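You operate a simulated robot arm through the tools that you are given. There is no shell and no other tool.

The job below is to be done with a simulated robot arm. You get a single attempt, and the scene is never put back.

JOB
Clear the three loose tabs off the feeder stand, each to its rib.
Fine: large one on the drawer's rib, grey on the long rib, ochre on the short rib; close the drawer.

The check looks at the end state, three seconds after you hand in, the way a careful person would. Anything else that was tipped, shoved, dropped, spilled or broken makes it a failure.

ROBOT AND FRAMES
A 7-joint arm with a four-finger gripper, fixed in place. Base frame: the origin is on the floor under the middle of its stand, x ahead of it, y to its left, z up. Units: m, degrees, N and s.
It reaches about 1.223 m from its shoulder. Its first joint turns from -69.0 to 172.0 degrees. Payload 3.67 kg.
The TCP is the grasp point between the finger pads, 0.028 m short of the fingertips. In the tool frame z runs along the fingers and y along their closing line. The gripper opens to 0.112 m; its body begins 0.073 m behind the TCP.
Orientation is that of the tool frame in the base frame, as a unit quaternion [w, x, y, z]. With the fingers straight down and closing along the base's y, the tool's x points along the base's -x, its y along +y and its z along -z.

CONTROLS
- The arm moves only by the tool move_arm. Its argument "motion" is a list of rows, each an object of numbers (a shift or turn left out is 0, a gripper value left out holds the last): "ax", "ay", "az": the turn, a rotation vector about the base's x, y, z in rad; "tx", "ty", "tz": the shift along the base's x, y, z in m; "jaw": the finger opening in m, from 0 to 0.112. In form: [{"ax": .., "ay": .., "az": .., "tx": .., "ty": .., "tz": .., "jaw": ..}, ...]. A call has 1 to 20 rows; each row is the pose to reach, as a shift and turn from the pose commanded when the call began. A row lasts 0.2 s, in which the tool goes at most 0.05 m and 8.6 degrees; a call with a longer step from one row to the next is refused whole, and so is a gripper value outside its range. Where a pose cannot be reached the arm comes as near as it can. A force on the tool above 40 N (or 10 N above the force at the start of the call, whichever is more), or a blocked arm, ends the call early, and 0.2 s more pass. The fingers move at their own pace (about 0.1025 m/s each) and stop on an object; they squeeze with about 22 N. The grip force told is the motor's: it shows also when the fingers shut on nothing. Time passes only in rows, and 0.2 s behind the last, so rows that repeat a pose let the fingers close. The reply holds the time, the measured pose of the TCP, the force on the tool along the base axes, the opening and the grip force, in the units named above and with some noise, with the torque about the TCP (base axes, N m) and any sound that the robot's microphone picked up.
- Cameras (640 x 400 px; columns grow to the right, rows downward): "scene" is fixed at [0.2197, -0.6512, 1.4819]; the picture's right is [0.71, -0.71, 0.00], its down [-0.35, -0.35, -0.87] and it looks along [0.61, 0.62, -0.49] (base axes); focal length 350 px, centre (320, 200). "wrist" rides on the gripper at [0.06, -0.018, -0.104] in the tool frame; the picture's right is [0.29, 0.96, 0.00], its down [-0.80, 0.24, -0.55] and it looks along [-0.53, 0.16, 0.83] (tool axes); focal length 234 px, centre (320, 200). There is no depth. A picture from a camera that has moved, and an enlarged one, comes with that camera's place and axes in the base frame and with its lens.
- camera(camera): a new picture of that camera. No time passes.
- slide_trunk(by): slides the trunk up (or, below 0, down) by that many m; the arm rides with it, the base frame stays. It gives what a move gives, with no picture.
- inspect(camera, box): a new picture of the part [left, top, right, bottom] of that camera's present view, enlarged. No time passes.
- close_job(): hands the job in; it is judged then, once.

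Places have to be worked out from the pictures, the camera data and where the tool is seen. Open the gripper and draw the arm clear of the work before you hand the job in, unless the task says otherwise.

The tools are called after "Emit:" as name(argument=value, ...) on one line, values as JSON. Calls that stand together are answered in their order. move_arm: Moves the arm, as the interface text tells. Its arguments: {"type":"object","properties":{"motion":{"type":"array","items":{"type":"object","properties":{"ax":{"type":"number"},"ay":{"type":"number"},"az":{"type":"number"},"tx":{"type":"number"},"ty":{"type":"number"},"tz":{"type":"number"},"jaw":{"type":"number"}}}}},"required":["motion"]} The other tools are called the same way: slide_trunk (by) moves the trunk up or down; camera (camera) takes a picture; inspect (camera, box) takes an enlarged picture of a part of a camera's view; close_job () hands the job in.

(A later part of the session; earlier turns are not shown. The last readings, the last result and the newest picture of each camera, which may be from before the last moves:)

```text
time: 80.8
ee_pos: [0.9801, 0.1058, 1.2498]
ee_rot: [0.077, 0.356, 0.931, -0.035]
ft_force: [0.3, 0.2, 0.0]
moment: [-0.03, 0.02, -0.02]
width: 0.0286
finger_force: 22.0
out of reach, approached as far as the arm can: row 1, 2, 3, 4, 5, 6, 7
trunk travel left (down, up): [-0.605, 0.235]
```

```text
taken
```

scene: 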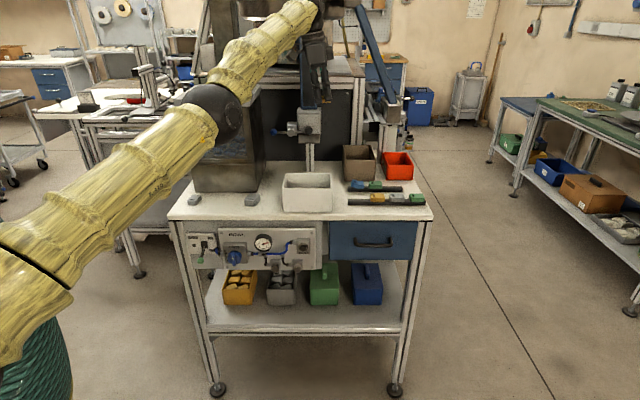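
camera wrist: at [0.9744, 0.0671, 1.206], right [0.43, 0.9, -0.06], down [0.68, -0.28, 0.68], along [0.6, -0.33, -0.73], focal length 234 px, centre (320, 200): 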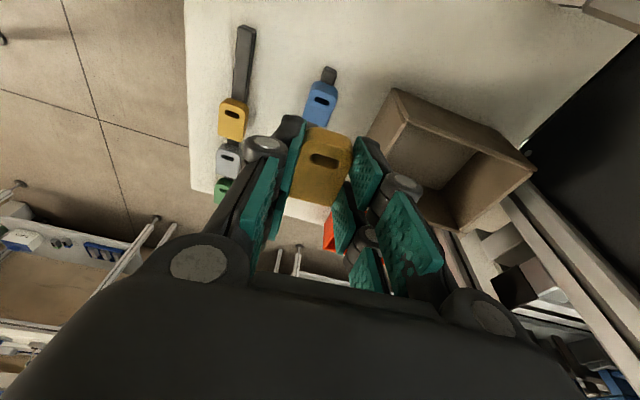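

The IK sits exactly in the straight-arm singularity, where vertical and radial commands cannot bend the elbow but a pitch of the hand can. I bring the commanded point close to the actual one and tip the fingers inward gradually to make the elbow flex.

Emit:
move_arm(motion=[{"tx": 0.035, "ty": 0.012, "tz": 0.014}, {"tx": 0.07, "ty": 0.024, "tz": 0.028}, {"tx": 0.105, "ty": 0.034, "tz": 0.042}, {"tx": 0.13, "ty": 0.042, "tz": 0.05}, {"tx": 0.13, "ty": 0.042, "tz": 0.05, "ax": -0.02, "ay": 0.044}, {"tx": 0.13, "ty": 0.042, "tz": 0.05, "ax": -0.04, "ay": 0.088}, {"tx": 0.13, "ty": 0.042, "tz": 0.05, "ax": -0.06, "ay": 0.132}, {"tx": 0.13, "ty": 0.042, "tz": 0.05, "ax": -0.08, "ay": 0.176}, {"tx": 0.13, "ty": 0.042, "tz": 0.05, "ax": -0.1, "ay": 0.22}, {"tx": 0.13, "ty": 0.042, "tz": 0.05, "ax": -0.12, "ay": 0.264}, {"tx": 0.13, "ty": 0.042, "tz": 0.05, "ax": -0.14, "ay": 0.308}, {"tx": 0.13, "ty": 0.042, "tz": 0.05, "ax": -0.14, "ay": 0.308}])

Emit:
camera(camera="scene")

```text
time: 83.4
ee_pos: [0.9102, 0.1126, 1.2402]
ee_rot: [-0.037, 0.34, 0.928, -0.15]
ft_force: [0.2, 0.4, -0.9]
moment: [-0.14, 0.11, 0.02]
width: 0.0288
finger_force: 22.1
out of reach, approached as far as the arm can: row 1, 2, 3, 4, 5, 6, 7, 8, 9, 10, 11, 12
trunk travel left (down, up): [-0.605, 0.235]
```

```text
taken
```

scene: 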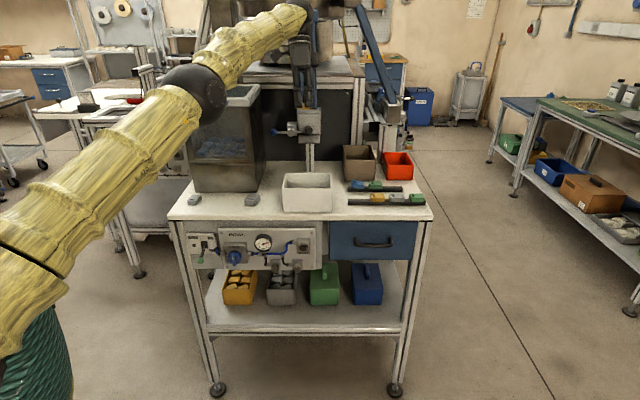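

The hand tipped inward, and the wrist target was then just beyond reach. With the elbow now slightly flexed I pull the target inward.

Emit:
move_arm(motion=[{"tx": -0.025, "ty": -0.005, "tz": -0.006}, {"tx": -0.05, "ty": -0.01, "tz": -0.012}, {"tx": -0.075, "ty": -0.015, "tz": -0.018}, {"tx": -0.1, "ty": -0.02, "tz": -0.024}, {"tx": -0.125, "ty": -0.025, "tz": -0.03}, {"tx": -0.125, "ty": -0.025, "tz": -0.03}])

Emit:
camera(camera="scene")

```text
time: 84.3
ee_pos: [0.8409, 0.073, 1.0848]
ee_rot: [-0.128, 0.337, 0.916, -0.177]
ft_force: [-0.5, -0.2, -0.5]
moment: [0.04, 0.01, -0.01]
width: 0.0287
finger_force: 22.4
trunk travel left (down, up): [-0.605, 0.235]
stopped in row 4: the arm was blocked; the commanded pose is now the measured one
```

```text
taken
```

scene: 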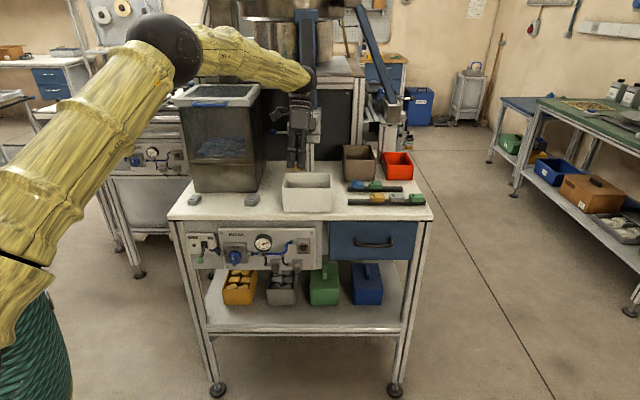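

The elbow bent again and the tab is still gripped at 28.7 mm. I now bring the hand back to its level-tab attitude (about 0.5 rad) in small turns while rising a little above the white bin.

Emit:
move_arm(motion=[{"tz": 0.01, "ax": 0.017, "ay": -0.059, "az": 0.009}, {"tz": 0.02, "ax": 0.034, "ay": -0.119, "az": 0.018}, {"tz": 0.03, "ax": 0.051, "ay": -0.178, "az": 0.027}, {"tz": 0.04, "ax": 0.068, "ay": -0.238, "az": 0.036}, {"tz": 0.05, "ax": 0.084, "ay": -0.297, "az": 0.045}, {"tz": 0.06, "ax": 0.101, "ay": -0.356, "az": 0.054}, {"tz": 0.06, "ax": 0.118, "ay": -0.416, "az": 0.063}, {"tz": 0.06, "ax": 0.135, "ay": -0.475, "az": 0.072}, {"tz": 0.06, "ax": 0.135, "ay": -0.475, "az": 0.072}])

Emit:
camera(camera="scene")

Emit:
camera(camera="wrist")

```text
time: 85.5
ee_pos: [0.8383, 0.0529, 1.0277]
ee_rot: [-0.079, 0.34, 0.931, -0.113]
ft_force: [-7.4, 4.3, 28.1]
moment: [-0.76, 0.08, -0.38]
width: 0.029
finger_force: 21.4
trunk travel left (down, up): [-0.605, 0.235]
stopped in row 5: the force on the tool passed its limit at 56 N (the readings are from after the stop); the commanded pose is now the measured one
```

```text
taken
```

scene: 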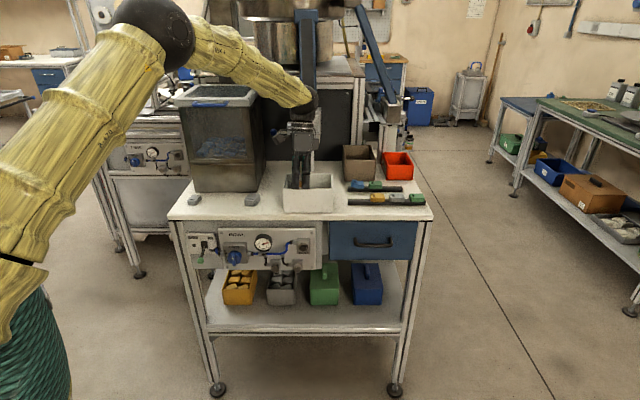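

```text
taken
camera wrist: at [0.8057, 0.095, 1.1378], right [0.37, 0.9, -0.23], down [0.88, -0.25, 0.41], along [0.31, -0.35, -0.88], focal length 234 px, centre (320, 200)
```

wrist: 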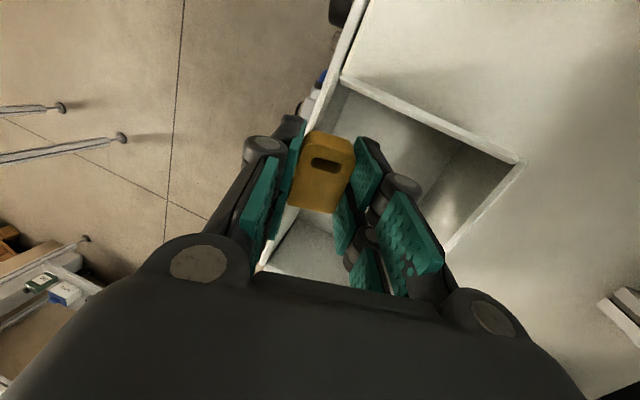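

The hand sank while the arm was still recovering and now presses 28 N on the white bin's rim. I lift straight up at once and then check the bin.

Emit:
move_arm(motion=[{"tz": 0.01}, {"tz": 0.02}, {"tz": 0.035}, {"tz": 0.05}, {"tz": 0.07}, {"tz": 0.09}, {"tz": 0.11}, {"tz": 0.11}])

Emit:
camera(camera="scene")

Emit:
camera(camera="wrist")

```text
time: 87.3
ee_pos: [0.8451, 0.0386, 1.1203]
ee_rot: [-0.093, 0.346, 0.927, -0.11]
ft_force: [0.0, 0.2, -0.1]
moment: [0.0, 0.03, 0.0]
width: 0.0285
finger_force: 22.2
trunk travel left (down, up): [-0.605, 0.235]
```

```text
taken
```

scene: 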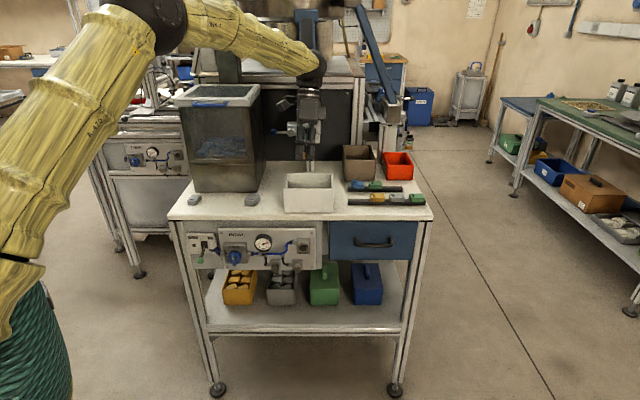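

```text
taken
camera wrist: at [0.8154, 0.0797, 1.2318], right [0.38, 0.9, -0.23], down [0.88, -0.27, 0.39], along [0.28, -0.35, -0.89], focal length 234 px, centre (320, 200)
```

wrist: 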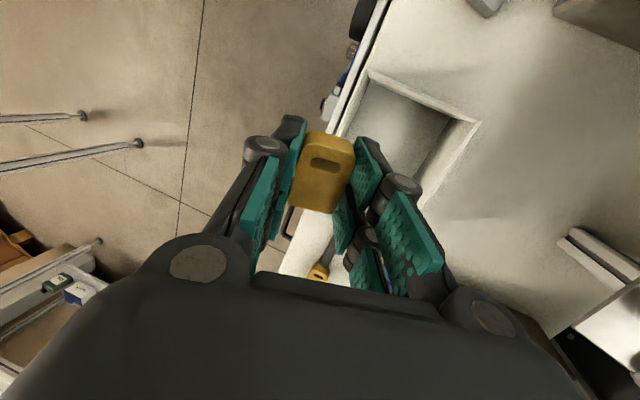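

The hand is clear with zero force. I compare the white bin with its original place: initially its front face ran from about (283,191) to (332,213).

Emit:
inspect(camera="scene", box=[160, 150, 320, 250])

Emit:
inspect(camera="scene", box=[320, 130, 448, 210])

```text
4.00 times, centred on (240, 200) of scene
camera zoom: at [0.2197, -0.6512, 1.4819], right [0.71, -0.71, 0.0], down [-0.35, -0.35, -0.87], along [0.61, 0.62, -0.49], focal length 1401 px, centre (640, 200)
```

zoom: 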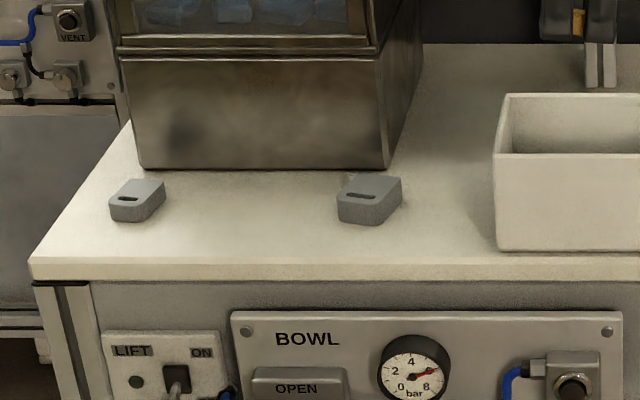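

```text
5.00 times, centred on (384, 170) of scene
camera zoom: at [0.2197, -0.6512, 1.4819], right [0.71, -0.71, 0.0], down [-0.35, -0.35, -0.87], along [0.61, 0.62, -0.49], focal length 1751 px, centre (0, 350)
```

zoom: 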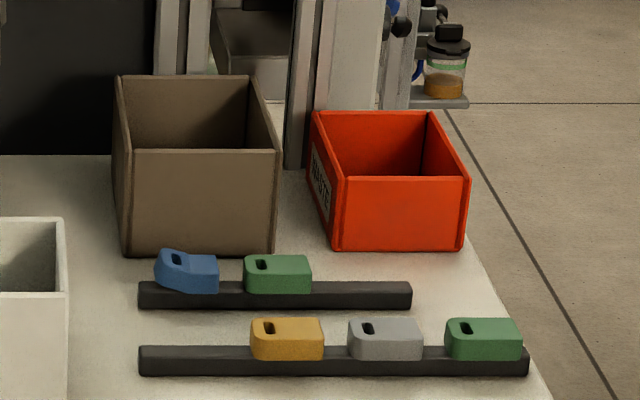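

The bin appears about 3 mm to the right of where it was, with no tilt; I'll come back to that. The tab is still well held, so I restore the level-tab attitude here, well above everything.

Emit:
move_arm(motion=[{"tz": 0.005, "ax": 0.0047, "ay": -0.055, "az": 0.007}, {"tz": 0.01, "ax": 0.0095, "ay": -0.11, "az": 0.014}, {"tz": 0.015, "ax": 0.0142, "ay": -0.165, "az": 0.021}, {"tz": 0.02, "ax": 0.019, "ay": -0.22, "az": 0.028}, {"tz": 0.025, "ax": 0.0237, "ay": -0.276, "az": 0.035}, {"tz": 0.03, "ax": 0.0285, "ay": -0.331, "az": 0.0417}, {"tz": 0.03, "ax": 0.0285, "ay": -0.331, "az": 0.0417}])

Emit:
camera(camera="scene")

```text
time: 88.3
ee_pos: [0.8418, 0.0258, 1.0468]
ee_rot: [-0.059, 0.347, 0.933, -0.076]
ft_force: [-1.1, -0.2, -0.3]
moment: [-0.01, 0.03, 0.01]
width: 0.0285
finger_force: 22.3
trunk travel left (down, up): [-0.605, 0.235]
stopped in row 5: the arm was blocked; the commanded pose is now the measured one
```

```text
taken
```

scene: 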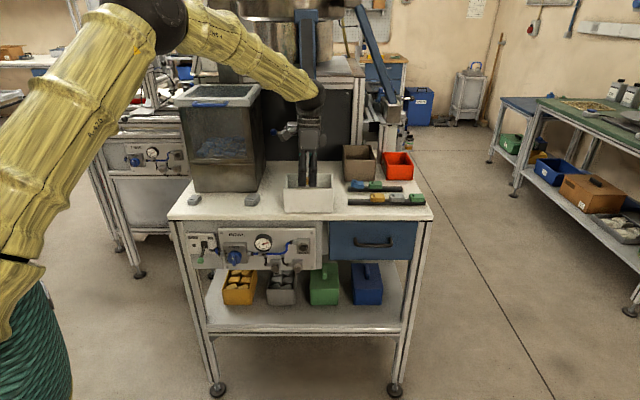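

The same sinking appears when tipping the hand here, so the IK is switching posture and the TCP dips in transit. No contact this time. I rise to a safe height first and will do the turning there.

Emit:
move_arm(motion=[{"tz": 0.015}, {"tz": 0.03}, {"tz": 0.045}, {"tz": 0.06}, {"tz": 0.08}, {"tz": 0.1}, {"tz": 0.12}, {"tz": 0.14}, {"tz": 0.16}, {"tz": 0.18}, {"tz": 0.2}, {"tz": 0.22}, {"tz": 0.22}])

Emit:
camera(camera="scene")

```text
time: 91.1
ee_pos: [0.8448, 0.0187, 1.2614]
ee_rot: [-0.065, 0.348, 0.932, -0.075]
ft_force: [0.6, 1.3, -0.3]
moment: [-0.02, 0.03, 0.0]
width: 0.0289
finger_force: 22.4
trunk travel left (down, up): [-0.605, 0.235]
```

```text
taken
```

scene: 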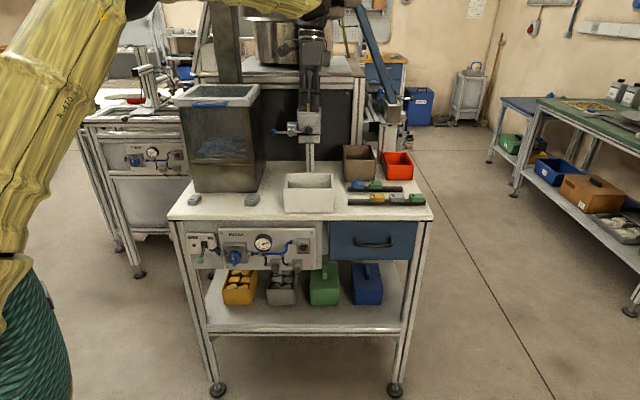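

Stable at z=1.26. I now tip the hand back to its level-tab attitude slowly, at 0.03 rad per row.

Emit:
move_arm(motion=[{"ax": -0.002, "ay": -0.03}, {"ax": -0.004, "ay": -0.06}, {"ax": -0.005, "ay": -0.09}, {"ax": -0.007, "ay": -0.12}, {"ax": -0.009, "ay": -0.15}, {"ax": -0.011, "ay": -0.18}, {"ax": -0.013, "ay": -0.21}, {"ax": -0.014, "ay": -0.24}, {"ax": -0.016, "ay": -0.27}, {"ax": -0.018, "ay": -0.3}, {"ax": -0.018, "ay": -0.3}])

Emit:
camera(camera="scene")

```text
time: 93.7
ee_pos: [0.8599, -0.0184, 1.1834]
ee_rot: [0.015, 0.379, 0.925, -0.028]
ft_force: [0.1, 1.3, 0.1]
moment: [0.0, -0.02, -0.01]
width: 0.0286
finger_force: 21.9
trunk travel left (down, up): [-0.605, 0.235]
stopped in row 11: the arm was blocked; the commanded pose is now the measured one
```

```text
taken
```

scene: 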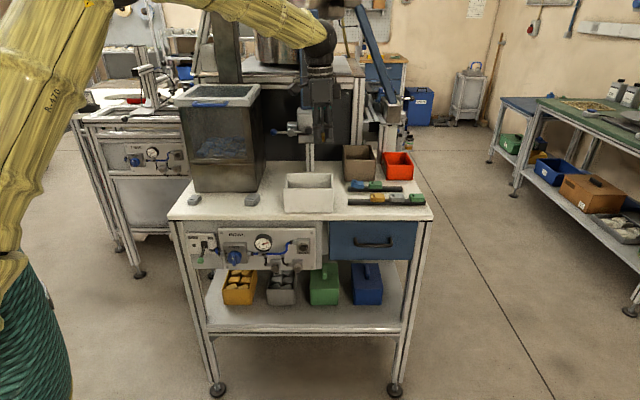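

The arm settled safely at z=1.18. The upper arm cannot rise further at this trunk height when folded, so I go up and lower the trunk before working near again.

Emit:
move_arm(motion=[{"tz": 0.015}, {"tz": 0.03}, {"tz": 0.05}, {"tz": 0.07}, {"tz": 0.09}, {"tz": 0.11}, {"tz": 0.13}, {"tz": 0.15}, {"tz": 0.15}])

Emit:
slide_trunk(by=-0.2)

Emit:
camera(camera="scene")

```text
time: 95.7
ee_pos: [0.8575, -0.0111, 1.3372]
ee_rot: [0.018, 0.375, 0.926, -0.029]
ft_force: [0.6, -0.9, 0.2]
moment: [0.01, 0.03, -0.01]
width: 0.0289
finger_force: 21.7
trunk travel left (down, up): [-0.605, 0.235]
```

```text
time: 97.9
ee_pos: [0.8565, -0.0128, 1.1355]
ee_rot: [0.017, 0.376, 0.926, -0.029]
ft_force: [-0.7, -0.5, -0.2]
moment: [-0.03, -0.02, 0.01]
width: 0.0287
finger_force: 22.1
trunk travel left (down, up): [-0.405, 0.435]
```

```text
taken
```

scene: 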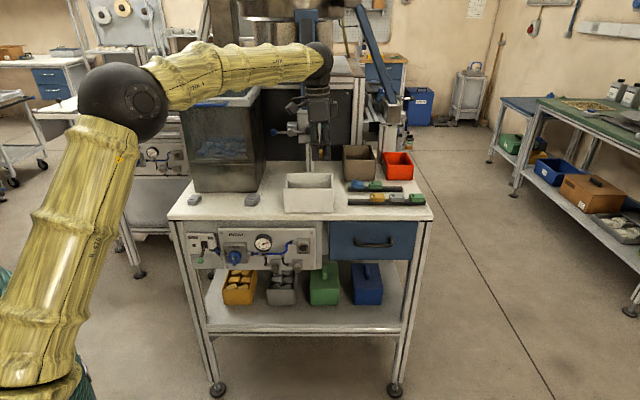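

A good relaxed posture now. I travel back along the table front toward the left, rising and turning to about +18° yaw, so I can set the ochre tab down and regrasp it lengthwise for the far rib.

Emit:
move_arm(motion=[{"tx": -0.007, "ty": 0.006, "tz": 0.01, "az": 0.055}, {"tx": -0.014, "ty": 0.012, "tz": 0.02, "az": 0.11}, {"tx": -0.021, "ty": 0.018, "tz": 0.03, "az": 0.165}, {"tx": -0.028, "ty": 0.024, "tz": 0.04, "az": 0.22}, {"tx": -0.035, "ty": 0.03, "tz": 0.05, "az": 0.275}, {"tx": -0.042, "ty": 0.036, "tz": 0.06, "az": 0.33}, {"tx": -0.049, "ty": 0.042, "tz": 0.07, "az": 0.385}, {"tx": -0.056, "ty": 0.048, "tz": 0.08, "az": 0.44}, {"tx": -0.063, "ty": 0.054, "tz": 0.09, "az": 0.495}, {"tx": -0.07, "ty": 0.06, "tz": 0.1, "az": 0.55}, {"tx": -0.077, "ty": 0.066, "tz": 0.11, "az": 0.605}, {"tx": -0.084, "ty": 0.072, "tz": 0.12, "az": 0.66}, {"tx": -0.091, "ty": 0.078, "tz": 0.13, "az": 0.715}, {"tx": -0.098, "ty": 0.084, "tz": 0.14, "az": 0.77}, {"tx": -0.105, "ty": 0.09, "tz": 0.15, "az": 0.825}, {"tx": -0.112, "ty": 0.096, "tz": 0.16, "az": 0.88}, {"tx": -0.119, "ty": 0.102, "tz": 0.17, "az": 0.935}, {"tx": -0.126, "ty": 0.108, "tz": 0.18, "az": 0.99}, {"tx": -0.133, "ty": 0.114, "tz": 0.19, "az": 1.045}, {"tx": -0.14, "ty": 0.115, "tz": 0.2, "az": 1.094}])

Emit:
camera(camera="scene")

```text
time: 102.1
ee_pos: [0.7163, 0.1018, 1.3347]
ee_rot: [0.031, -0.161, 0.986, -0.016]
ft_force: [-0.9, -0.1, 0.0]
moment: [-0.02, -0.03, 0.04]
width: 0.0285
finger_force: 21.9
trunk travel left (down, up): [-0.405, 0.435]
```

```text
taken
```

scene: 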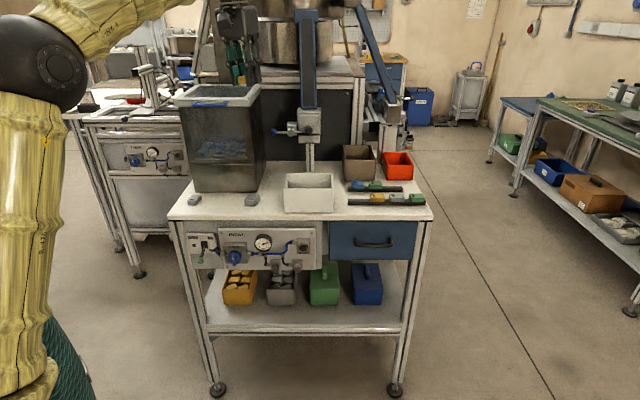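

Smooth so far. I lower the trunk to -0.47 and then restore the level-tab lean.

Emit:
slide_trunk(by=-0.25)

Emit:
move_arm(motion=[{"tx": -0.005, "ty": 0.012, "ax": 0.019, "ay": -0.024}, {"tx": -0.01, "ty": 0.024, "ax": 0.038, "ay": -0.048}, {"tx": -0.015, "ty": 0.036, "ax": 0.057, "ay": -0.072}, {"tx": -0.02, "ty": 0.048, "ax": 0.076, "ay": -0.096}, {"tx": -0.025, "ty": 0.06, "ax": 0.076, "ay": -0.096}, {"tx": -0.03, "ty": 0.07, "ax": 0.076, "ay": -0.096}, {"tx": -0.03, "ty": 0.07, "ax": 0.076, "ay": -0.096}])

Emit:
camera(camera="scene")

```text
time: 104.7
ee_pos: [0.7167, 0.1009, 1.0848]
ee_rot: [0.03, -0.16, 0.986, -0.017]
ft_force: [-0.1, -0.3, -0.8]
moment: [-0.01, -0.03, 0.02]
width: 0.0287
finger_force: 22.0
trunk travel left (down, up): [-0.155, 0.685]
```

```text
time: 106.2
ee_pos: [0.6935, 0.1659, 1.0837]
ee_rot: [0.08, -0.155, 0.984, 0.019]
ft_force: [-0.4, -0.2, -0.9]
moment: [-0.01, -0.01, -0.01]
width: 0.0286
finger_force: 22.3
trunk travel left (down, up): [-0.155, 0.685]
```

```text
taken
```

scene: 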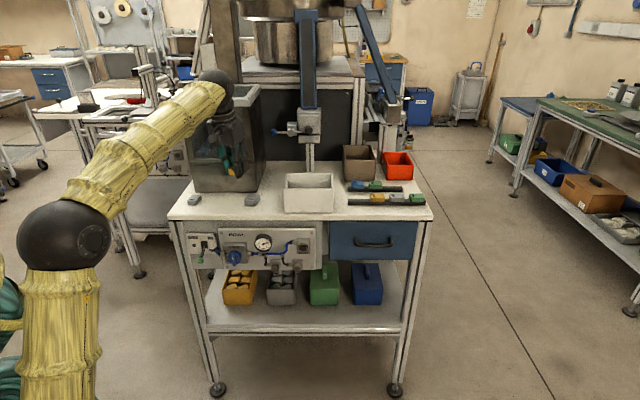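

Close to target; more yaw will ease it. I turn on to about 41° while moving over the staging spot near (0.672, 0.237).

Emit:
move_arm(motion=[{"tx": -0.002, "ty": 0.008, "tz": -0.006, "az": 0.05}, {"tx": -0.004, "ty": 0.016, "tz": -0.014, "az": 0.1}, {"tx": -0.006, "ty": 0.026, "tz": -0.022, "az": 0.15}, {"tx": -0.008, "ty": 0.036, "tz": -0.03, "az": 0.2}, {"tx": -0.01, "ty": 0.046, "tz": -0.04, "az": 0.25}, {"tx": -0.012, "ty": 0.056, "tz": -0.05, "az": 0.3}, {"tx": -0.014, "ty": 0.062, "tz": -0.058, "az": 0.35}, {"tx": -0.015, "ty": 0.066, "tz": -0.065, "az": 0.4}, {"tx": -0.015, "ty": 0.066, "tz": -0.065, "az": 0.4}])

Emit:
camera(camera="wrist")

Emit:
inspect(camera="scene", box=[176, 140, 288, 210])

```text
time: 108.2
ee_pos: [0.6725, 0.2384, 1.0196]
ee_rot: [0.08, -0.35, 0.933, 0.028]
ft_force: [0.1, -0.6, 0.6]
moment: [0.01, 0.01, -0.02]
width: 0.0286
finger_force: 21.8
trunk travel left (down, up): [-0.155, 0.685]
```

```text
taken
camera wrist: at [0.6262, 0.1745, 1.113], right [-0.84, 0.53, -0.05], down [0.36, 0.64, 0.68], along [0.39, 0.56, -0.73], focal length 234 px, centre (320, 200)
```

wrist: 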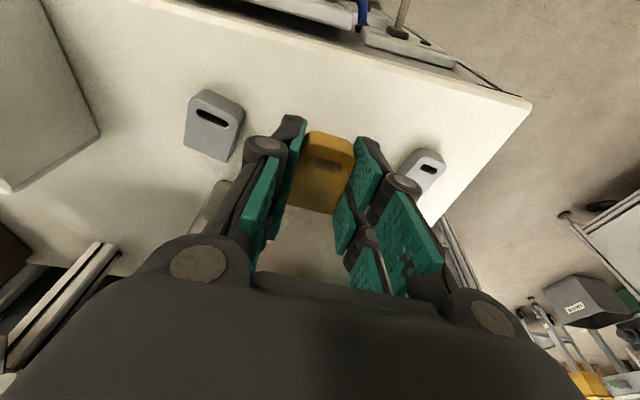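

```text
5.71 times, centred on (232, 175) of scene
camera zoom: at [0.2197, -0.6512, 1.4819], right [0.71, -0.71, 0.0], down [-0.35, -0.35, -0.87], along [0.61, 0.62, -0.49], focal length 2002 px, centre (823, 343)
```

zoom: 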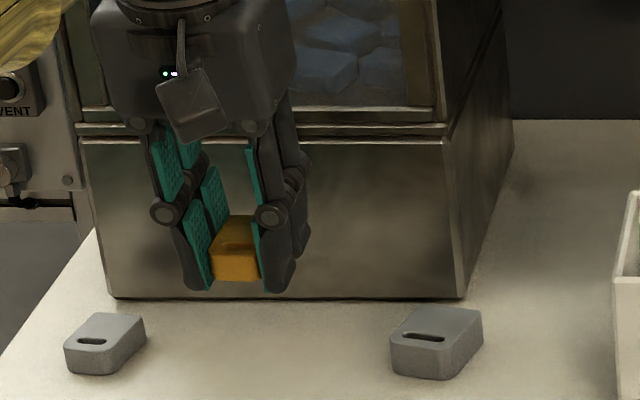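

Tracking is exact and the tab hangs level. I lower it toward the table, slowing near contact.

Emit:
move_arm(motion=[{"tz": -0.012}, {"tz": -0.024}, {"tz": -0.036}, {"tz": -0.046}, {"tz": -0.054}, {"tz": -0.06}, {"tz": -0.063}, {"tz": -0.063}])

Emit:
inspect(camera="scene", box=[196, 170, 244, 200])

```text
time: 110.0
ee_pos: [0.6713, 0.2371, 0.9563]
ee_rot: [0.079, -0.35, 0.933, 0.03]
ft_force: [0.5, 0.4, -0.2]
moment: [-0.04, -0.01, 0.01]
width: 0.0287
finger_force: 21.4
trunk travel left (down, up): [-0.155, 0.685]
```

```text
13.33 times, centred on (220, 185) of scene
camera zoom: at [0.2197, -0.6512, 1.4819], right [0.71, -0.71, 0.0], down [-0.35, -0.35, -0.87], along [0.61, 0.62, -0.49], focal length 4670 px, centre (1653, 400)
```

zoom: 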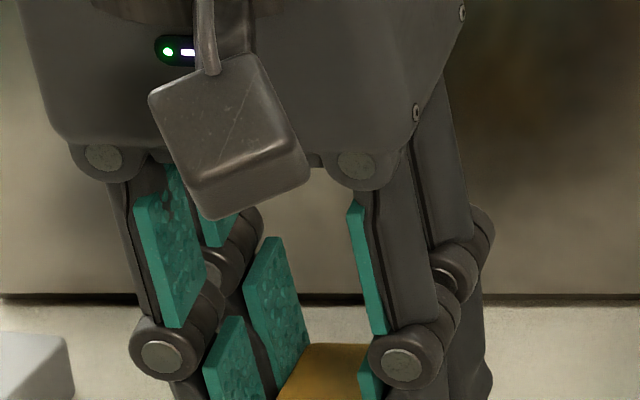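

No contact yet at z=0.956. I go down in 1.5 mm steps.

Emit:
move_arm(motion=[{"tz": -0.0015}, {"tz": -0.003}, {"tz": -0.0045}, {"tz": -0.0045}])

Emit:
inspect(camera="scene", box=[196, 185, 244, 215])

```text
time: 111.0
ee_pos: [0.6721, 0.2377, 0.9517]
ee_rot: [0.078, -0.351, 0.933, 0.031]
ft_force: [-0.1, 0.0, 0.4]
moment: [0.03, 0.0, 0.04]
width: 0.0288
finger_force: 22.5
trunk travel left (down, up): [-0.155, 0.685]
```

```text
13.33 times, centred on (220, 200) of scene
camera zoom: at [0.2197, -0.6512, 1.4819], right [0.71, -0.71, 0.0], down [-0.35, -0.35, -0.87], along [0.61, 0.62, -0.49], focal length 4670 px, centre (1653, 200)
```

zoom: 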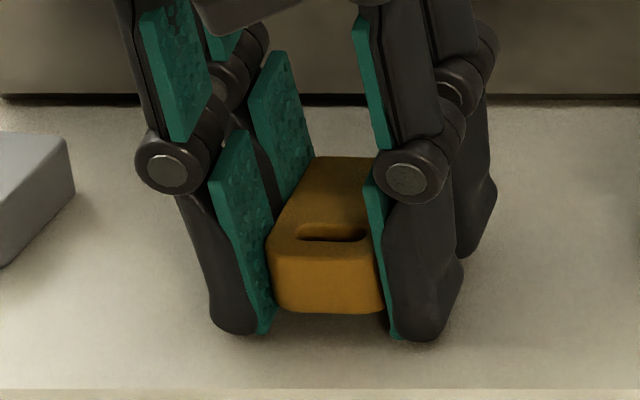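

The tab sits about 4 mm above the fingertips now, pushed up by the earlier rim contact. I go down 2 mm more and then open the fingers gently, so that it settles a few millimetres onto the table.

Emit:
move_arm(motion=[{"tz": -0.001}, {"tz": -0.002}, {"tz": -0.002, "jaw": 0.032}, {"tz": -0.001, "jaw": 0.036}, {"tz": 0.0, "jaw": 0.042}, {"tz": 0.001, "jaw": 0.05}, {"tz": 0.001, "jaw": 0.056}])

Emit:
inspect(camera="scene", box=[196, 185, 244, 215])

Emit:
camera(camera="wrist")

```text
time: 112.7
ee_pos: [0.6721, 0.2388, 0.9532]
ee_rot: [0.08, -0.351, 0.932, 0.029]
ft_force: [0.7, 0.0, 0.5]
moment: [0.0, -0.01, 0.03]
width: 0.0561
finger_force: 0.0
trunk travel left (down, up): [-0.155, 0.685]
```

```text
13.33 times, centred on (220, 200) of scene
camera zoom: at [0.2197, -0.6512, 1.4819], right [0.71, -0.71, 0.0], down [-0.35, -0.35, -0.87], along [0.61, 0.62, -0.49], focal length 4670 px, centre (1653, 200)
```

zoom: 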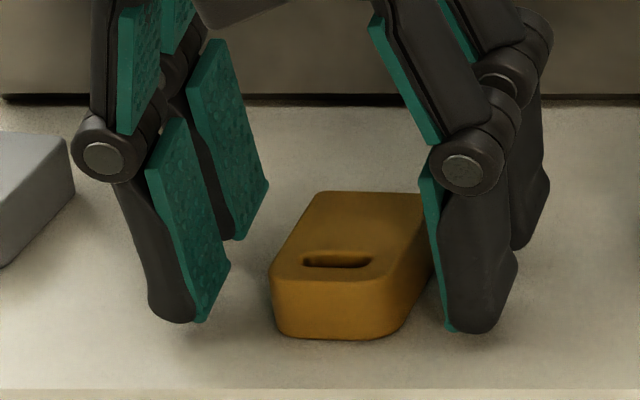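

```text
taken
camera wrist: at [0.6266, 0.1747, 1.0467], right [-0.84, 0.53, -0.05], down [0.36, 0.64, 0.68], along [0.39, 0.56, -0.73], focal length 234 px, centre (320, 200)
```

wrist: 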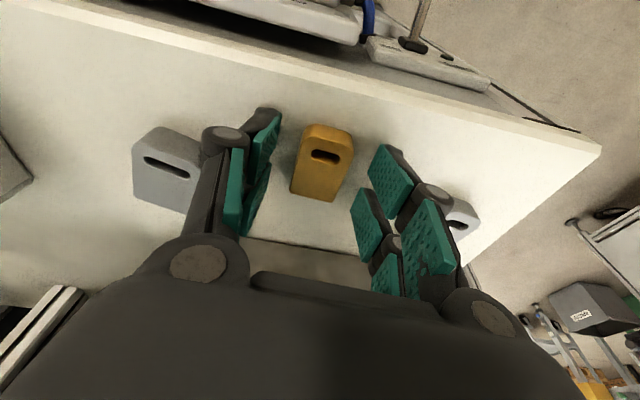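

The ochre tab rests flat on the table at about (0.672, 0.240). I leave it there for now, rise straight up clear of it, and next I'll open the drawer.

Emit:
move_arm(motion=[{"tz": 0.01, "jaw": 0.06}, {"tz": 0.02}, {"tz": 0.035}, {"tz": 0.05}, {"tz": 0.065}, {"tx": 0.002, "ty": -0.01, "tz": 0.08}, {"tx": 0.006, "ty": -0.025, "tz": 0.095}, {"tx": 0.012, "ty": -0.04, "tz": 0.11}, {"tx": 0.018, "ty": -0.055, "tz": 0.12}, {"tx": 0.024, "ty": -0.07, "tz": 0.13}, {"tx": 0.03, "ty": -0.085, "tz": 0.14}, {"tx": 0.036, "ty": -0.1, "tz": 0.15}, {"tx": 0.036, "ty": -0.1, "tz": 0.15}])

Emit:
camera(camera="scene")

Emit:
inspect(camera="scene", box=[176, 175, 272, 235])

```text
time: 115.5
ee_pos: [0.706, 0.1379, 1.1021]
ee_rot: [0.079, -0.351, 0.933, 0.03]
ft_force: [0.5, 0.3, -0.2]
moment: [0.0, 0.02, -0.03]
width: 0.0599
finger_force: 0.1
trunk travel left (down, up): [-0.155, 0.685]
```

```text
taken
```

scene: 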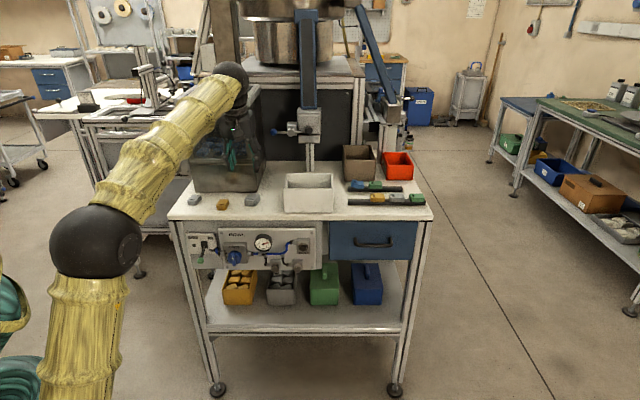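

```text
6.67 times, centred on (224, 205) of scene
camera zoom: at [0.2197, -0.6512, 1.4819], right [0.71, -0.71, 0.0], down [-0.35, -0.35, -0.87], along [0.61, 0.62, -0.49], focal length 2335 px, centre (960, 167)
```

zoom: 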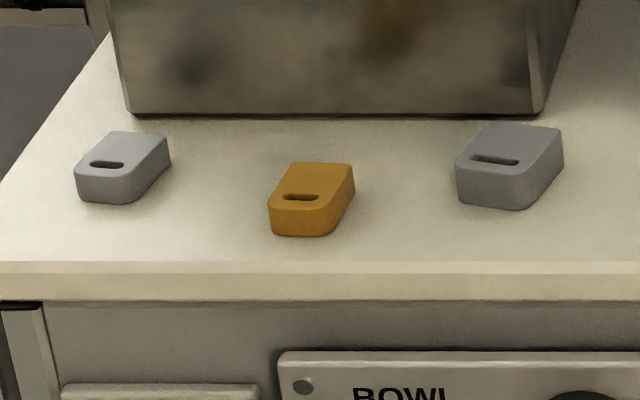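

All tabs are well placed on the table. I raise the trunk 0.25 m and swing to the right in front of the table, levelling the tool and turning to -45° yaw.

Emit:
slide_trunk(by=0.25)

Emit:
move_arm(motion=[{"ty": -0.01, "tz": -0.006, "ax": -0.028, "ay": 0.033}, {"tx": 0.002, "ty": -0.022, "tz": -0.012, "ax": -0.055, "ay": 0.065}, {"tx": 0.005, "ty": -0.036, "tz": -0.018, "ax": -0.083, "ay": 0.098}, {"tx": 0.008, "ty": -0.05, "tz": -0.025, "ax": -0.11, "ay": 0.13}, {"tx": 0.012, "ty": -0.064, "tz": -0.032, "ax": -0.11, "ay": 0.13}, {"tx": 0.016, "ty": -0.078, "tz": -0.04, "ax": -0.11, "ay": 0.13}, {"tx": 0.016, "ty": -0.078, "tz": -0.04, "ax": -0.11, "ay": 0.13}])

```text
time: 118.0
ee_pos: [0.707, 0.1383, 1.3519]
ee_rot: [0.08, -0.35, 0.933, 0.03]
ft_force: [0.3, 1.0, 0.1]
moment: [0.02, 0.0, -0.01]
width: 0.0602
finger_force: 0.0
trunk travel left (down, up): [-0.405, 0.435]
```

```text
time: 119.6
ee_pos: [0.7219, 0.0608, 1.3124]
ee_rot: [-0.001, -0.352, 0.936, 0.002]
ft_force: [0.3, 0.5, -0.3]
moment: [-0.05, 0.01, -0.01]
width: 0.06
finger_force: 0.0
trunk travel left (down, up): [-0.405, 0.435]
```

Level and exact. Now the turn to -45° yaw while moving to open space in front of the drawer.

Emit:
move_arm(motion=[{"tx": 0.004, "ty": -0.009, "tz": -0.004, "az": -0.075}, {"tx": 0.008, "ty": -0.018, "tz": -0.008, "az": -0.15}, {"tx": 0.012, "ty": -0.027, "tz": -0.012, "az": -0.225}, {"tx": 0.016, "ty": -0.036, "tz": -0.016, "az": -0.3}, {"tx": 0.02, "ty": -0.045, "tz": -0.02, "az": -0.375}, {"tx": 0.024, "ty": -0.054, "tz": -0.024, "az": -0.45}, {"tx": 0.028, "ty": -0.063, "tz": -0.028, "az": -0.525}, {"tx": 0.032, "ty": -0.072, "tz": -0.032, "az": -0.6}, {"tx": 0.036, "ty": -0.081, "tz": -0.036, "az": -0.675}, {"tx": 0.04, "ty": -0.09, "tz": -0.04, "az": -0.75}, {"tx": 0.044, "ty": -0.099, "tz": -0.045, "az": -0.825}, {"tx": 0.048, "ty": -0.108, "tz": -0.05, "az": -0.9}, {"tx": 0.052, "ty": -0.117, "tz": -0.055, "az": -0.975}, {"tx": 0.056, "ty": -0.126, "tz": -0.06, "az": -1.05}, {"tx": 0.06, "ty": -0.135, "tz": -0.065, "az": -1.125}, {"tx": 0.064, "ty": -0.144, "tz": -0.07, "az": -1.2}, {"tx": 0.068, "ty": -0.153, "tz": -0.075, "az": -1.275}, {"tx": 0.072, "ty": -0.162, "tz": -0.08, "az": -1.35}, {"tx": 0.076, "ty": -0.171, "tz": -0.085, "az": -1.425}, {"tx": 0.08, "ty": -0.18, "tz": -0.09, "az": -1.5}])

Emit:
camera(camera="scene")

Emit:
camera(camera="wrist")

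```text
time: 123.8
ee_pos: [0.8037, -0.1205, 1.2207]
ee_rot: [0.001, 0.382, 0.924, 0.001]
ft_force: [-0.7, -0.3, -0.5]
moment: [0.02, -0.01, 0.01]
width: 0.0597
finger_force: 0.0
trunk travel left (down, up): [-0.405, 0.435]
```

```text
taken
```

scene: 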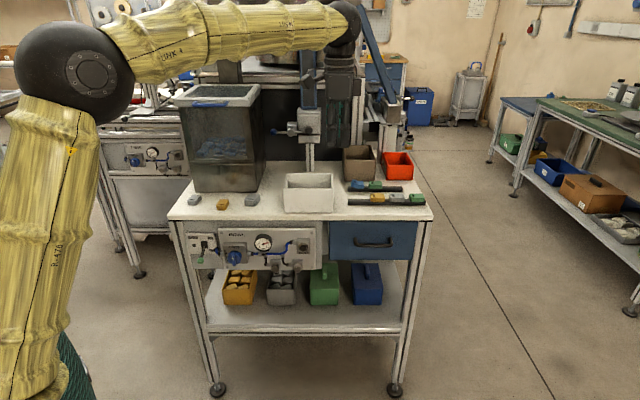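

```text
taken
camera wrist: at [0.7477, -0.0915, 1.3252], right [0.47, 0.88, 0.0], down [0.73, -0.39, 0.55], along [0.49, -0.26, -0.83], focal length 234 px, centre (320, 200)
```

wrist: 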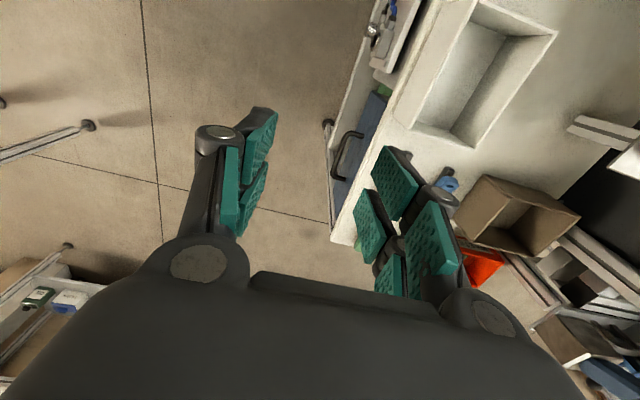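

Exact again. I now pitch the hand up 60° about the table direction so the fingers point forward and down toward the handle, moving lower in front of the stand.

Emit:
move_arm(motion=[{"tx": 0.001, "ty": -0.006, "tz": -0.01, "ax": 0.053, "ay": -0.053}, {"tx": 0.002, "ty": -0.012, "tz": -0.02, "ax": 0.106, "ay": -0.106}, {"tx": 0.003, "ty": -0.018, "tz": -0.03, "ax": 0.159, "ay": -0.159}, {"tx": 0.004, "ty": -0.024, "tz": -0.04, "ax": 0.212, "ay": -0.212}, {"tx": 0.005, "ty": -0.03, "tz": -0.05, "ax": 0.265, "ay": -0.265}, {"tx": 0.006, "ty": -0.036, "tz": -0.06, "ax": 0.318, "ay": -0.318}, {"tx": 0.008, "ty": -0.042, "tz": -0.07, "ax": 0.371, "ay": -0.371}, {"tx": 0.01, "ty": -0.048, "tz": -0.08, "ax": 0.424, "ay": -0.424}, {"tx": 0.012, "ty": -0.054, "tz": -0.09, "ax": 0.477, "ay": -0.477}, {"tx": 0.014, "ty": -0.06, "tz": -0.1, "ax": 0.53, "ay": -0.53}, {"tx": 0.016, "ty": -0.066, "tz": -0.11, "ax": 0.583, "ay": -0.583}, {"tx": 0.018, "ty": -0.072, "tz": -0.12, "ax": 0.636, "ay": -0.636}, {"tx": 0.02, "ty": -0.078, "tz": -0.13, "ax": 0.689, "ay": -0.689}, {"tx": 0.022, "ty": -0.08, "tz": -0.14, "ax": 0.74, "ay": -0.74}, {"tx": 0.022, "ty": -0.08, "tz": -0.14, "ax": 0.74, "ay": -0.74}])

Emit:
camera(camera="scene")

Emit:
camera(camera="wrist")

```text
time: 127.0
ee_pos: [0.8235, -0.2004, 1.082]
ee_rot: [0.193, 0.329, 0.8, 0.463]
ft_force: [-0.4, 0.8, -0.1]
moment: [-0.02, -0.04, -0.02]
width: 0.0601
finger_force: 0.1
trunk travel left (down, up): [-0.405, 0.435]
```

```text
taken
```

scene: 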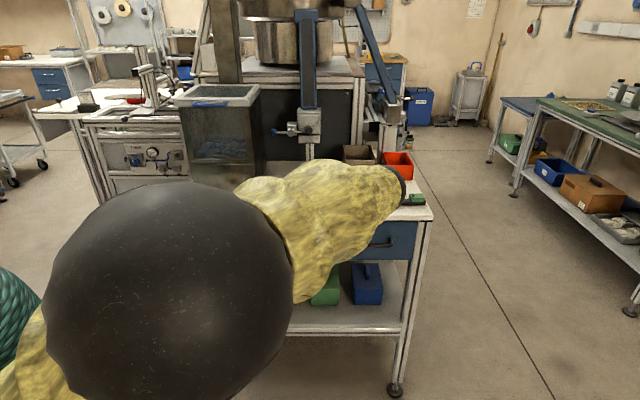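

```text
taken
camera wrist: at [0.7114, -0.2271, 1.1184], right [0.13, 0.54, 0.83], down [0.31, -0.82, 0.49], along [0.94, 0.19, -0.27], focal length 234 px, centre (320, 200)
```

wrist: 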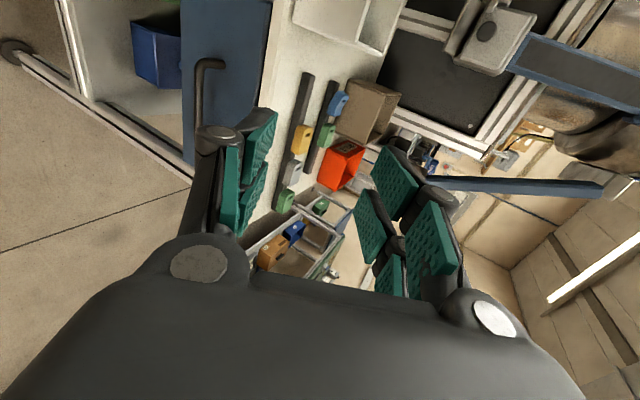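

The hand is pitched 60° exactly. I enlarge the wrist view of the handle to refine its position.

Emit:
inspect(camera="wrist", box=[120, 30, 280, 130])

Emit:
inspect(camera="scene", box=[330, 190, 440, 260])

```text
4.00 times, centred on (200, 80) of wrist
camera zoom: at [0.7114, -0.2271, 1.1184], right [0.13, 0.54, 0.83], down [0.31, -0.82, 0.49], along [0.94, 0.19, -0.27], focal length 937 px, centre (800, 680)
```

zoom: 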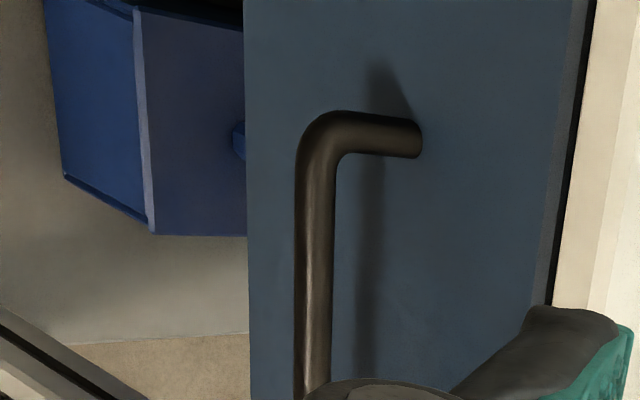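

```text
5.71 times, centred on (385, 225) of scene
camera zoom: at [0.2197, -0.6512, 1.4819], right [0.71, -0.71, 0.0], down [-0.35, -0.35, -0.87], along [0.61, 0.62, -0.49], focal length 2002 px, centre (-51, 57)
```

zoom: 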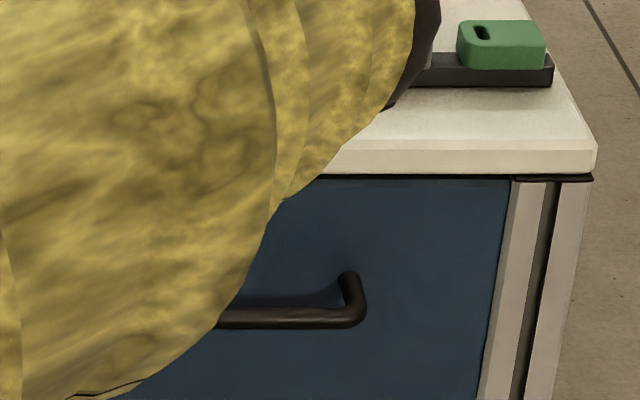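

The bar's left corner checks out at u=0.731, v=0.564, so the handle centre is near (0.948, -0.149, 0.834). I move to a pre-grasp 7 cm in front of it along the finger direction.

Emit:
move_arm(motion=[{"tx": 0.007, "ty": 0.001, "tz": -0.019}, {"tx": 0.015, "ty": 0.002, "tz": -0.038}, {"tx": 0.022, "ty": 0.003, "tz": -0.057}, {"tx": 0.03, "ty": 0.003, "tz": -0.076}, {"tx": 0.037, "ty": 0.004, "tz": -0.095}, {"tx": 0.045, "ty": 0.004, "tz": -0.114}, {"tx": 0.052, "ty": 0.005, "tz": -0.133}, {"tx": 0.06, "ty": 0.006, "tz": -0.152}, {"tx": 0.067, "ty": 0.007, "tz": -0.171}, {"tx": 0.075, "ty": 0.008, "tz": -0.19}, {"tx": 0.082, "ty": 0.008, "tz": -0.213}, {"tx": 0.082, "ty": 0.008, "tz": -0.213}])

Emit:
camera(camera="wrist")

Emit:
camera(camera="scene")

```text
time: 129.6
ee_pos: [0.9067, -0.1928, 0.8702]
ee_rot: [0.193, 0.329, 0.8, 0.463]
ft_force: [0.0, 0.2, 0.2]
moment: [0.02, -0.02, 0.0]
width: 0.0599
finger_force: 0.0
trunk travel left (down, up): [-0.405, 0.435]
```

```text
taken
camera wrist: at [0.7938, -0.2201, 0.9061], right [0.13, 0.54, 0.83], down [0.31, -0.82, 0.49], along [0.94, 0.19, -0.27], focal length 234 px, centre (320, 200)
```

wrist: 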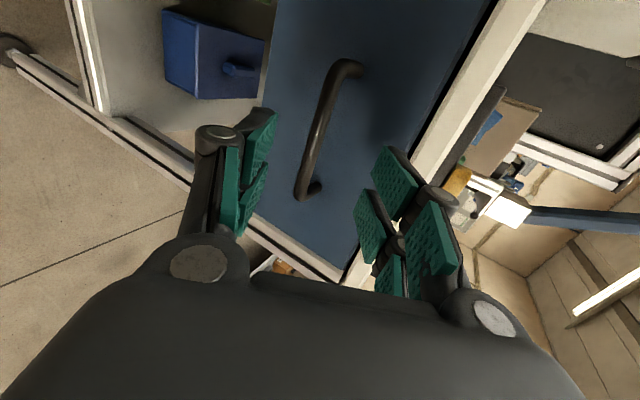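

```text
taken
```

scene: 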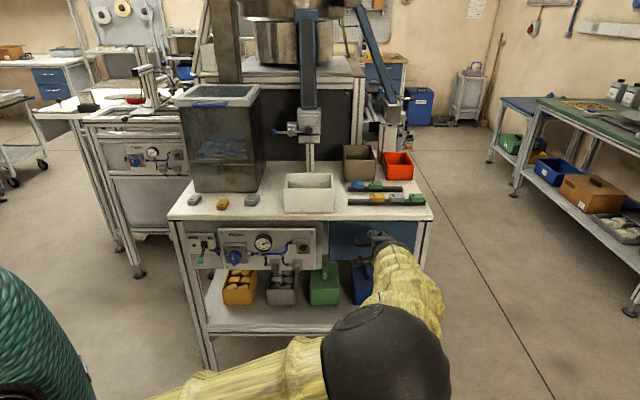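

The bar lies right on the finger axis in the wrist view. I advance 6.6 cm along the fingers onto the bar.

Emit:
move_arm(motion=[{"tx": 0.009, "ty": 0.009, "tz": -0.0073}, {"tx": 0.018, "ty": 0.018, "tz": -0.0146}, {"tx": 0.027, "ty": 0.027, "tz": -0.0218}, {"tx": 0.036, "ty": 0.036, "tz": -0.0291}, {"tx": 0.0405, "ty": 0.0405, "tz": -0.0328}, {"tx": 0.0405, "ty": 0.0405, "tz": -0.0328}])

Emit:
camera(camera="wrist")

Emit:
inspect(camera="scene", box=[330, 205, 440, 275])

```text
time: 131.0
ee_pos: [0.9461, -0.1539, 0.8357]
ee_rot: [0.193, 0.33, 0.8, 0.462]
ft_force: [-1.8, -0.4, 0.5]
moment: [0.01, -0.05, -0.02]
width: 0.0598
finger_force: 0.0
trunk travel left (down, up): [-0.405, 0.435]
```

```text
taken
camera wrist: at [0.8332, -0.1802, 0.8725], right [0.13, 0.54, 0.83], down [0.31, -0.82, 0.49], along [0.94, 0.19, -0.27], focal length 234 px, centre (320, 200)
```

wrist: 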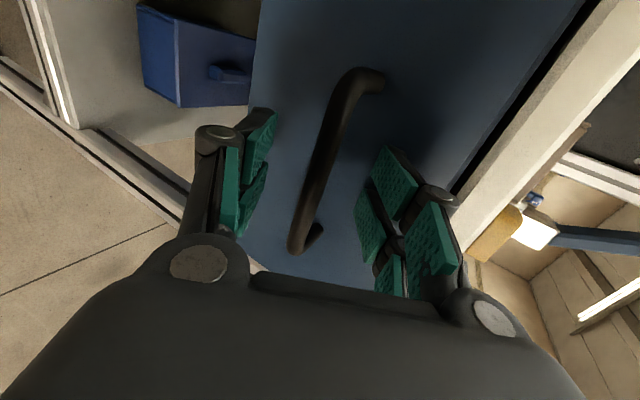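

```text
5.71 times, centred on (385, 240) of scene
camera zoom: at [0.2197, -0.6512, 1.4819], right [0.71, -0.71, 0.0], down [-0.35, -0.35, -0.87], along [0.61, 0.62, -0.49], focal length 2002 px, centre (-51, -29)
```

zoom: 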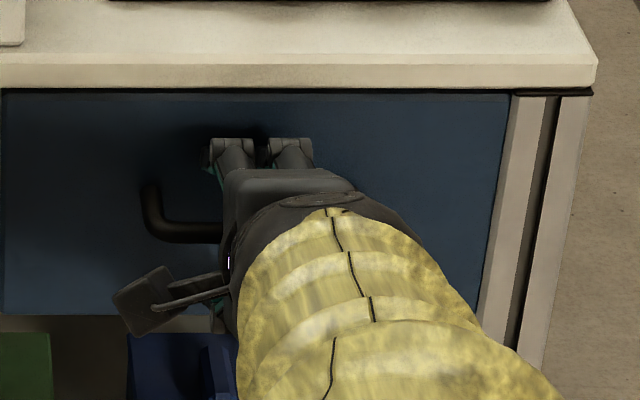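

The bar is between the fingers at the grasp point. I close on it.

Emit:
move_arm(motion=[{"jaw": 0.03}, {"jaw": 0.0}, {"jaw": 0.0}, {"jaw": 0.0}, {"jaw": 0.0}])

Emit:
camera(camera="wrist")

```text
time: 132.2
ee_pos: [0.9454, -0.153, 0.835]
ee_rot: [0.191, 0.33, 0.8, 0.463]
ft_force: [-12.1, -0.6, -13.3]
moment: [0.67, 0.88, -1.01]
width: 0.0111
finger_force: 44.5
trunk travel left (down, up): [-0.405, 0.435]
```

```text
taken
camera wrist: at [0.833, -0.1806, 0.8709], right [0.13, 0.54, 0.83], down [0.31, -0.82, 0.48], along [0.94, 0.19, -0.28], focal length 234 px, centre (320, 200)
```

wrist: 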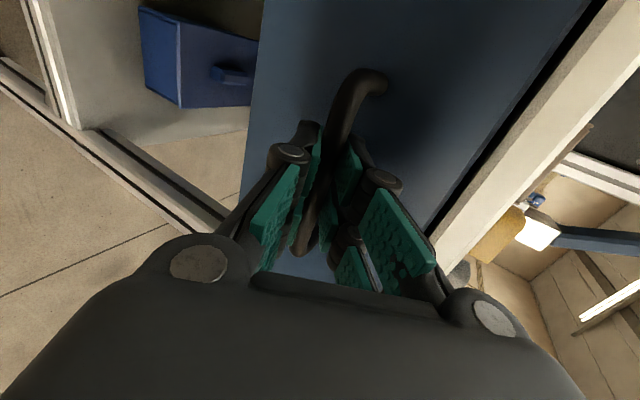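

The handle bar is gripped at 11 mm. I pull the drawer out toward the front in small steps.

Emit:
move_arm(motion=[{"tx": -0.004, "ty": -0.004}, {"tx": -0.009, "ty": -0.009}, {"tx": -0.015, "ty": -0.015}, {"tx": -0.022, "ty": -0.022}, {"tx": -0.03, "ty": -0.03}, {"tx": -0.03, "ty": -0.03}])

Emit:
camera(camera="scene")

```text
time: 133.6
ee_pos: [0.9165, -0.1824, 0.8341]
ee_rot: [0.192, 0.329, 0.801, 0.462]
ft_force: [-11.2, 11.0, -17.0]
moment: [1.02, 1.18, -0.33]
width: 0.0114
finger_force: 45.3
trunk travel left (down, up): [-0.405, 0.435]
```

```text
taken
```

scene: 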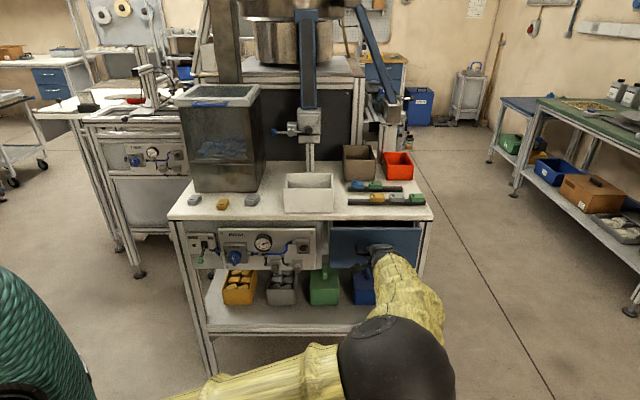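

The drawer slides out freely. I keep pulling, about 12 cm more.

Emit:
move_arm(motion=[{"tx": -0.009, "ty": -0.009}, {"tx": -0.018, "ty": -0.018}, {"tx": -0.027, "ty": -0.027}, {"tx": -0.036, "ty": -0.036}, {"tx": -0.045, "ty": -0.045}, {"tx": -0.054, "ty": -0.054}, {"tx": -0.063, "ty": -0.063}, {"tx": -0.072, "ty": -0.072}, {"tx": -0.081, "ty": -0.081}, {"tx": -0.088, "ty": -0.088}, {"tx": -0.088, "ty": -0.088}])

Emit:
camera(camera="scene")

Emit:
camera(camera="wrist")

```text
time: 134.8
ee_pos: [0.8748, -0.2243, 0.8344]
ee_rot: [0.19, 0.33, 0.801, 0.462]
ft_force: [-7.3, 3.4, -4.6]
moment: [0.71, 0.64, -0.93]
width: 0.0111
finger_force: 45.2
trunk travel left (down, up): [-0.405, 0.435]
stopped in row 5: the force on the tool passed its limit at 41 N (the readings are from after the stop); the commanded pose is now the measured one
```

```text
taken
```

scene: 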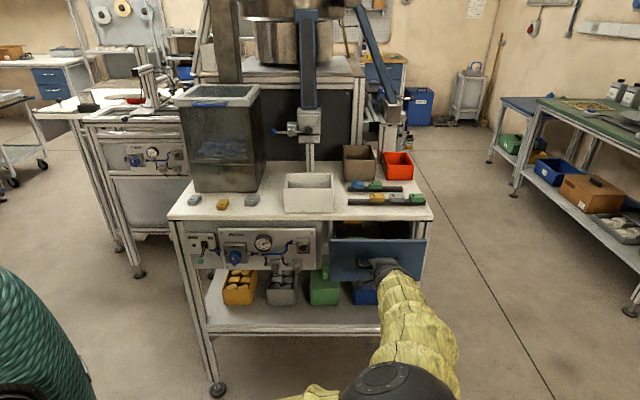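

```text
taken
camera wrist: at [0.7626, -0.2515, 0.8713], right [0.13, 0.54, 0.83], down [0.31, -0.82, 0.48], along [0.94, 0.19, -0.28], focal length 234 px, centre (320, 200)
```

wrist: 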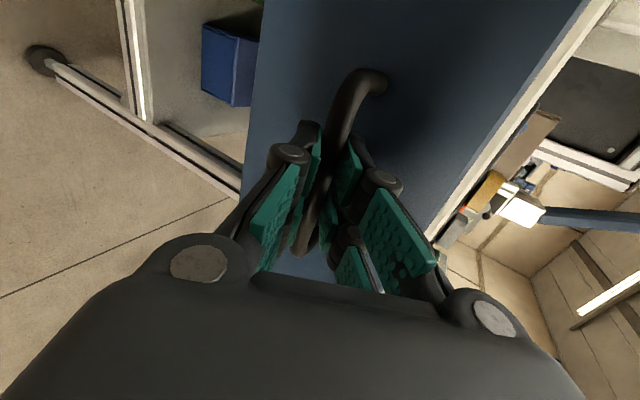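

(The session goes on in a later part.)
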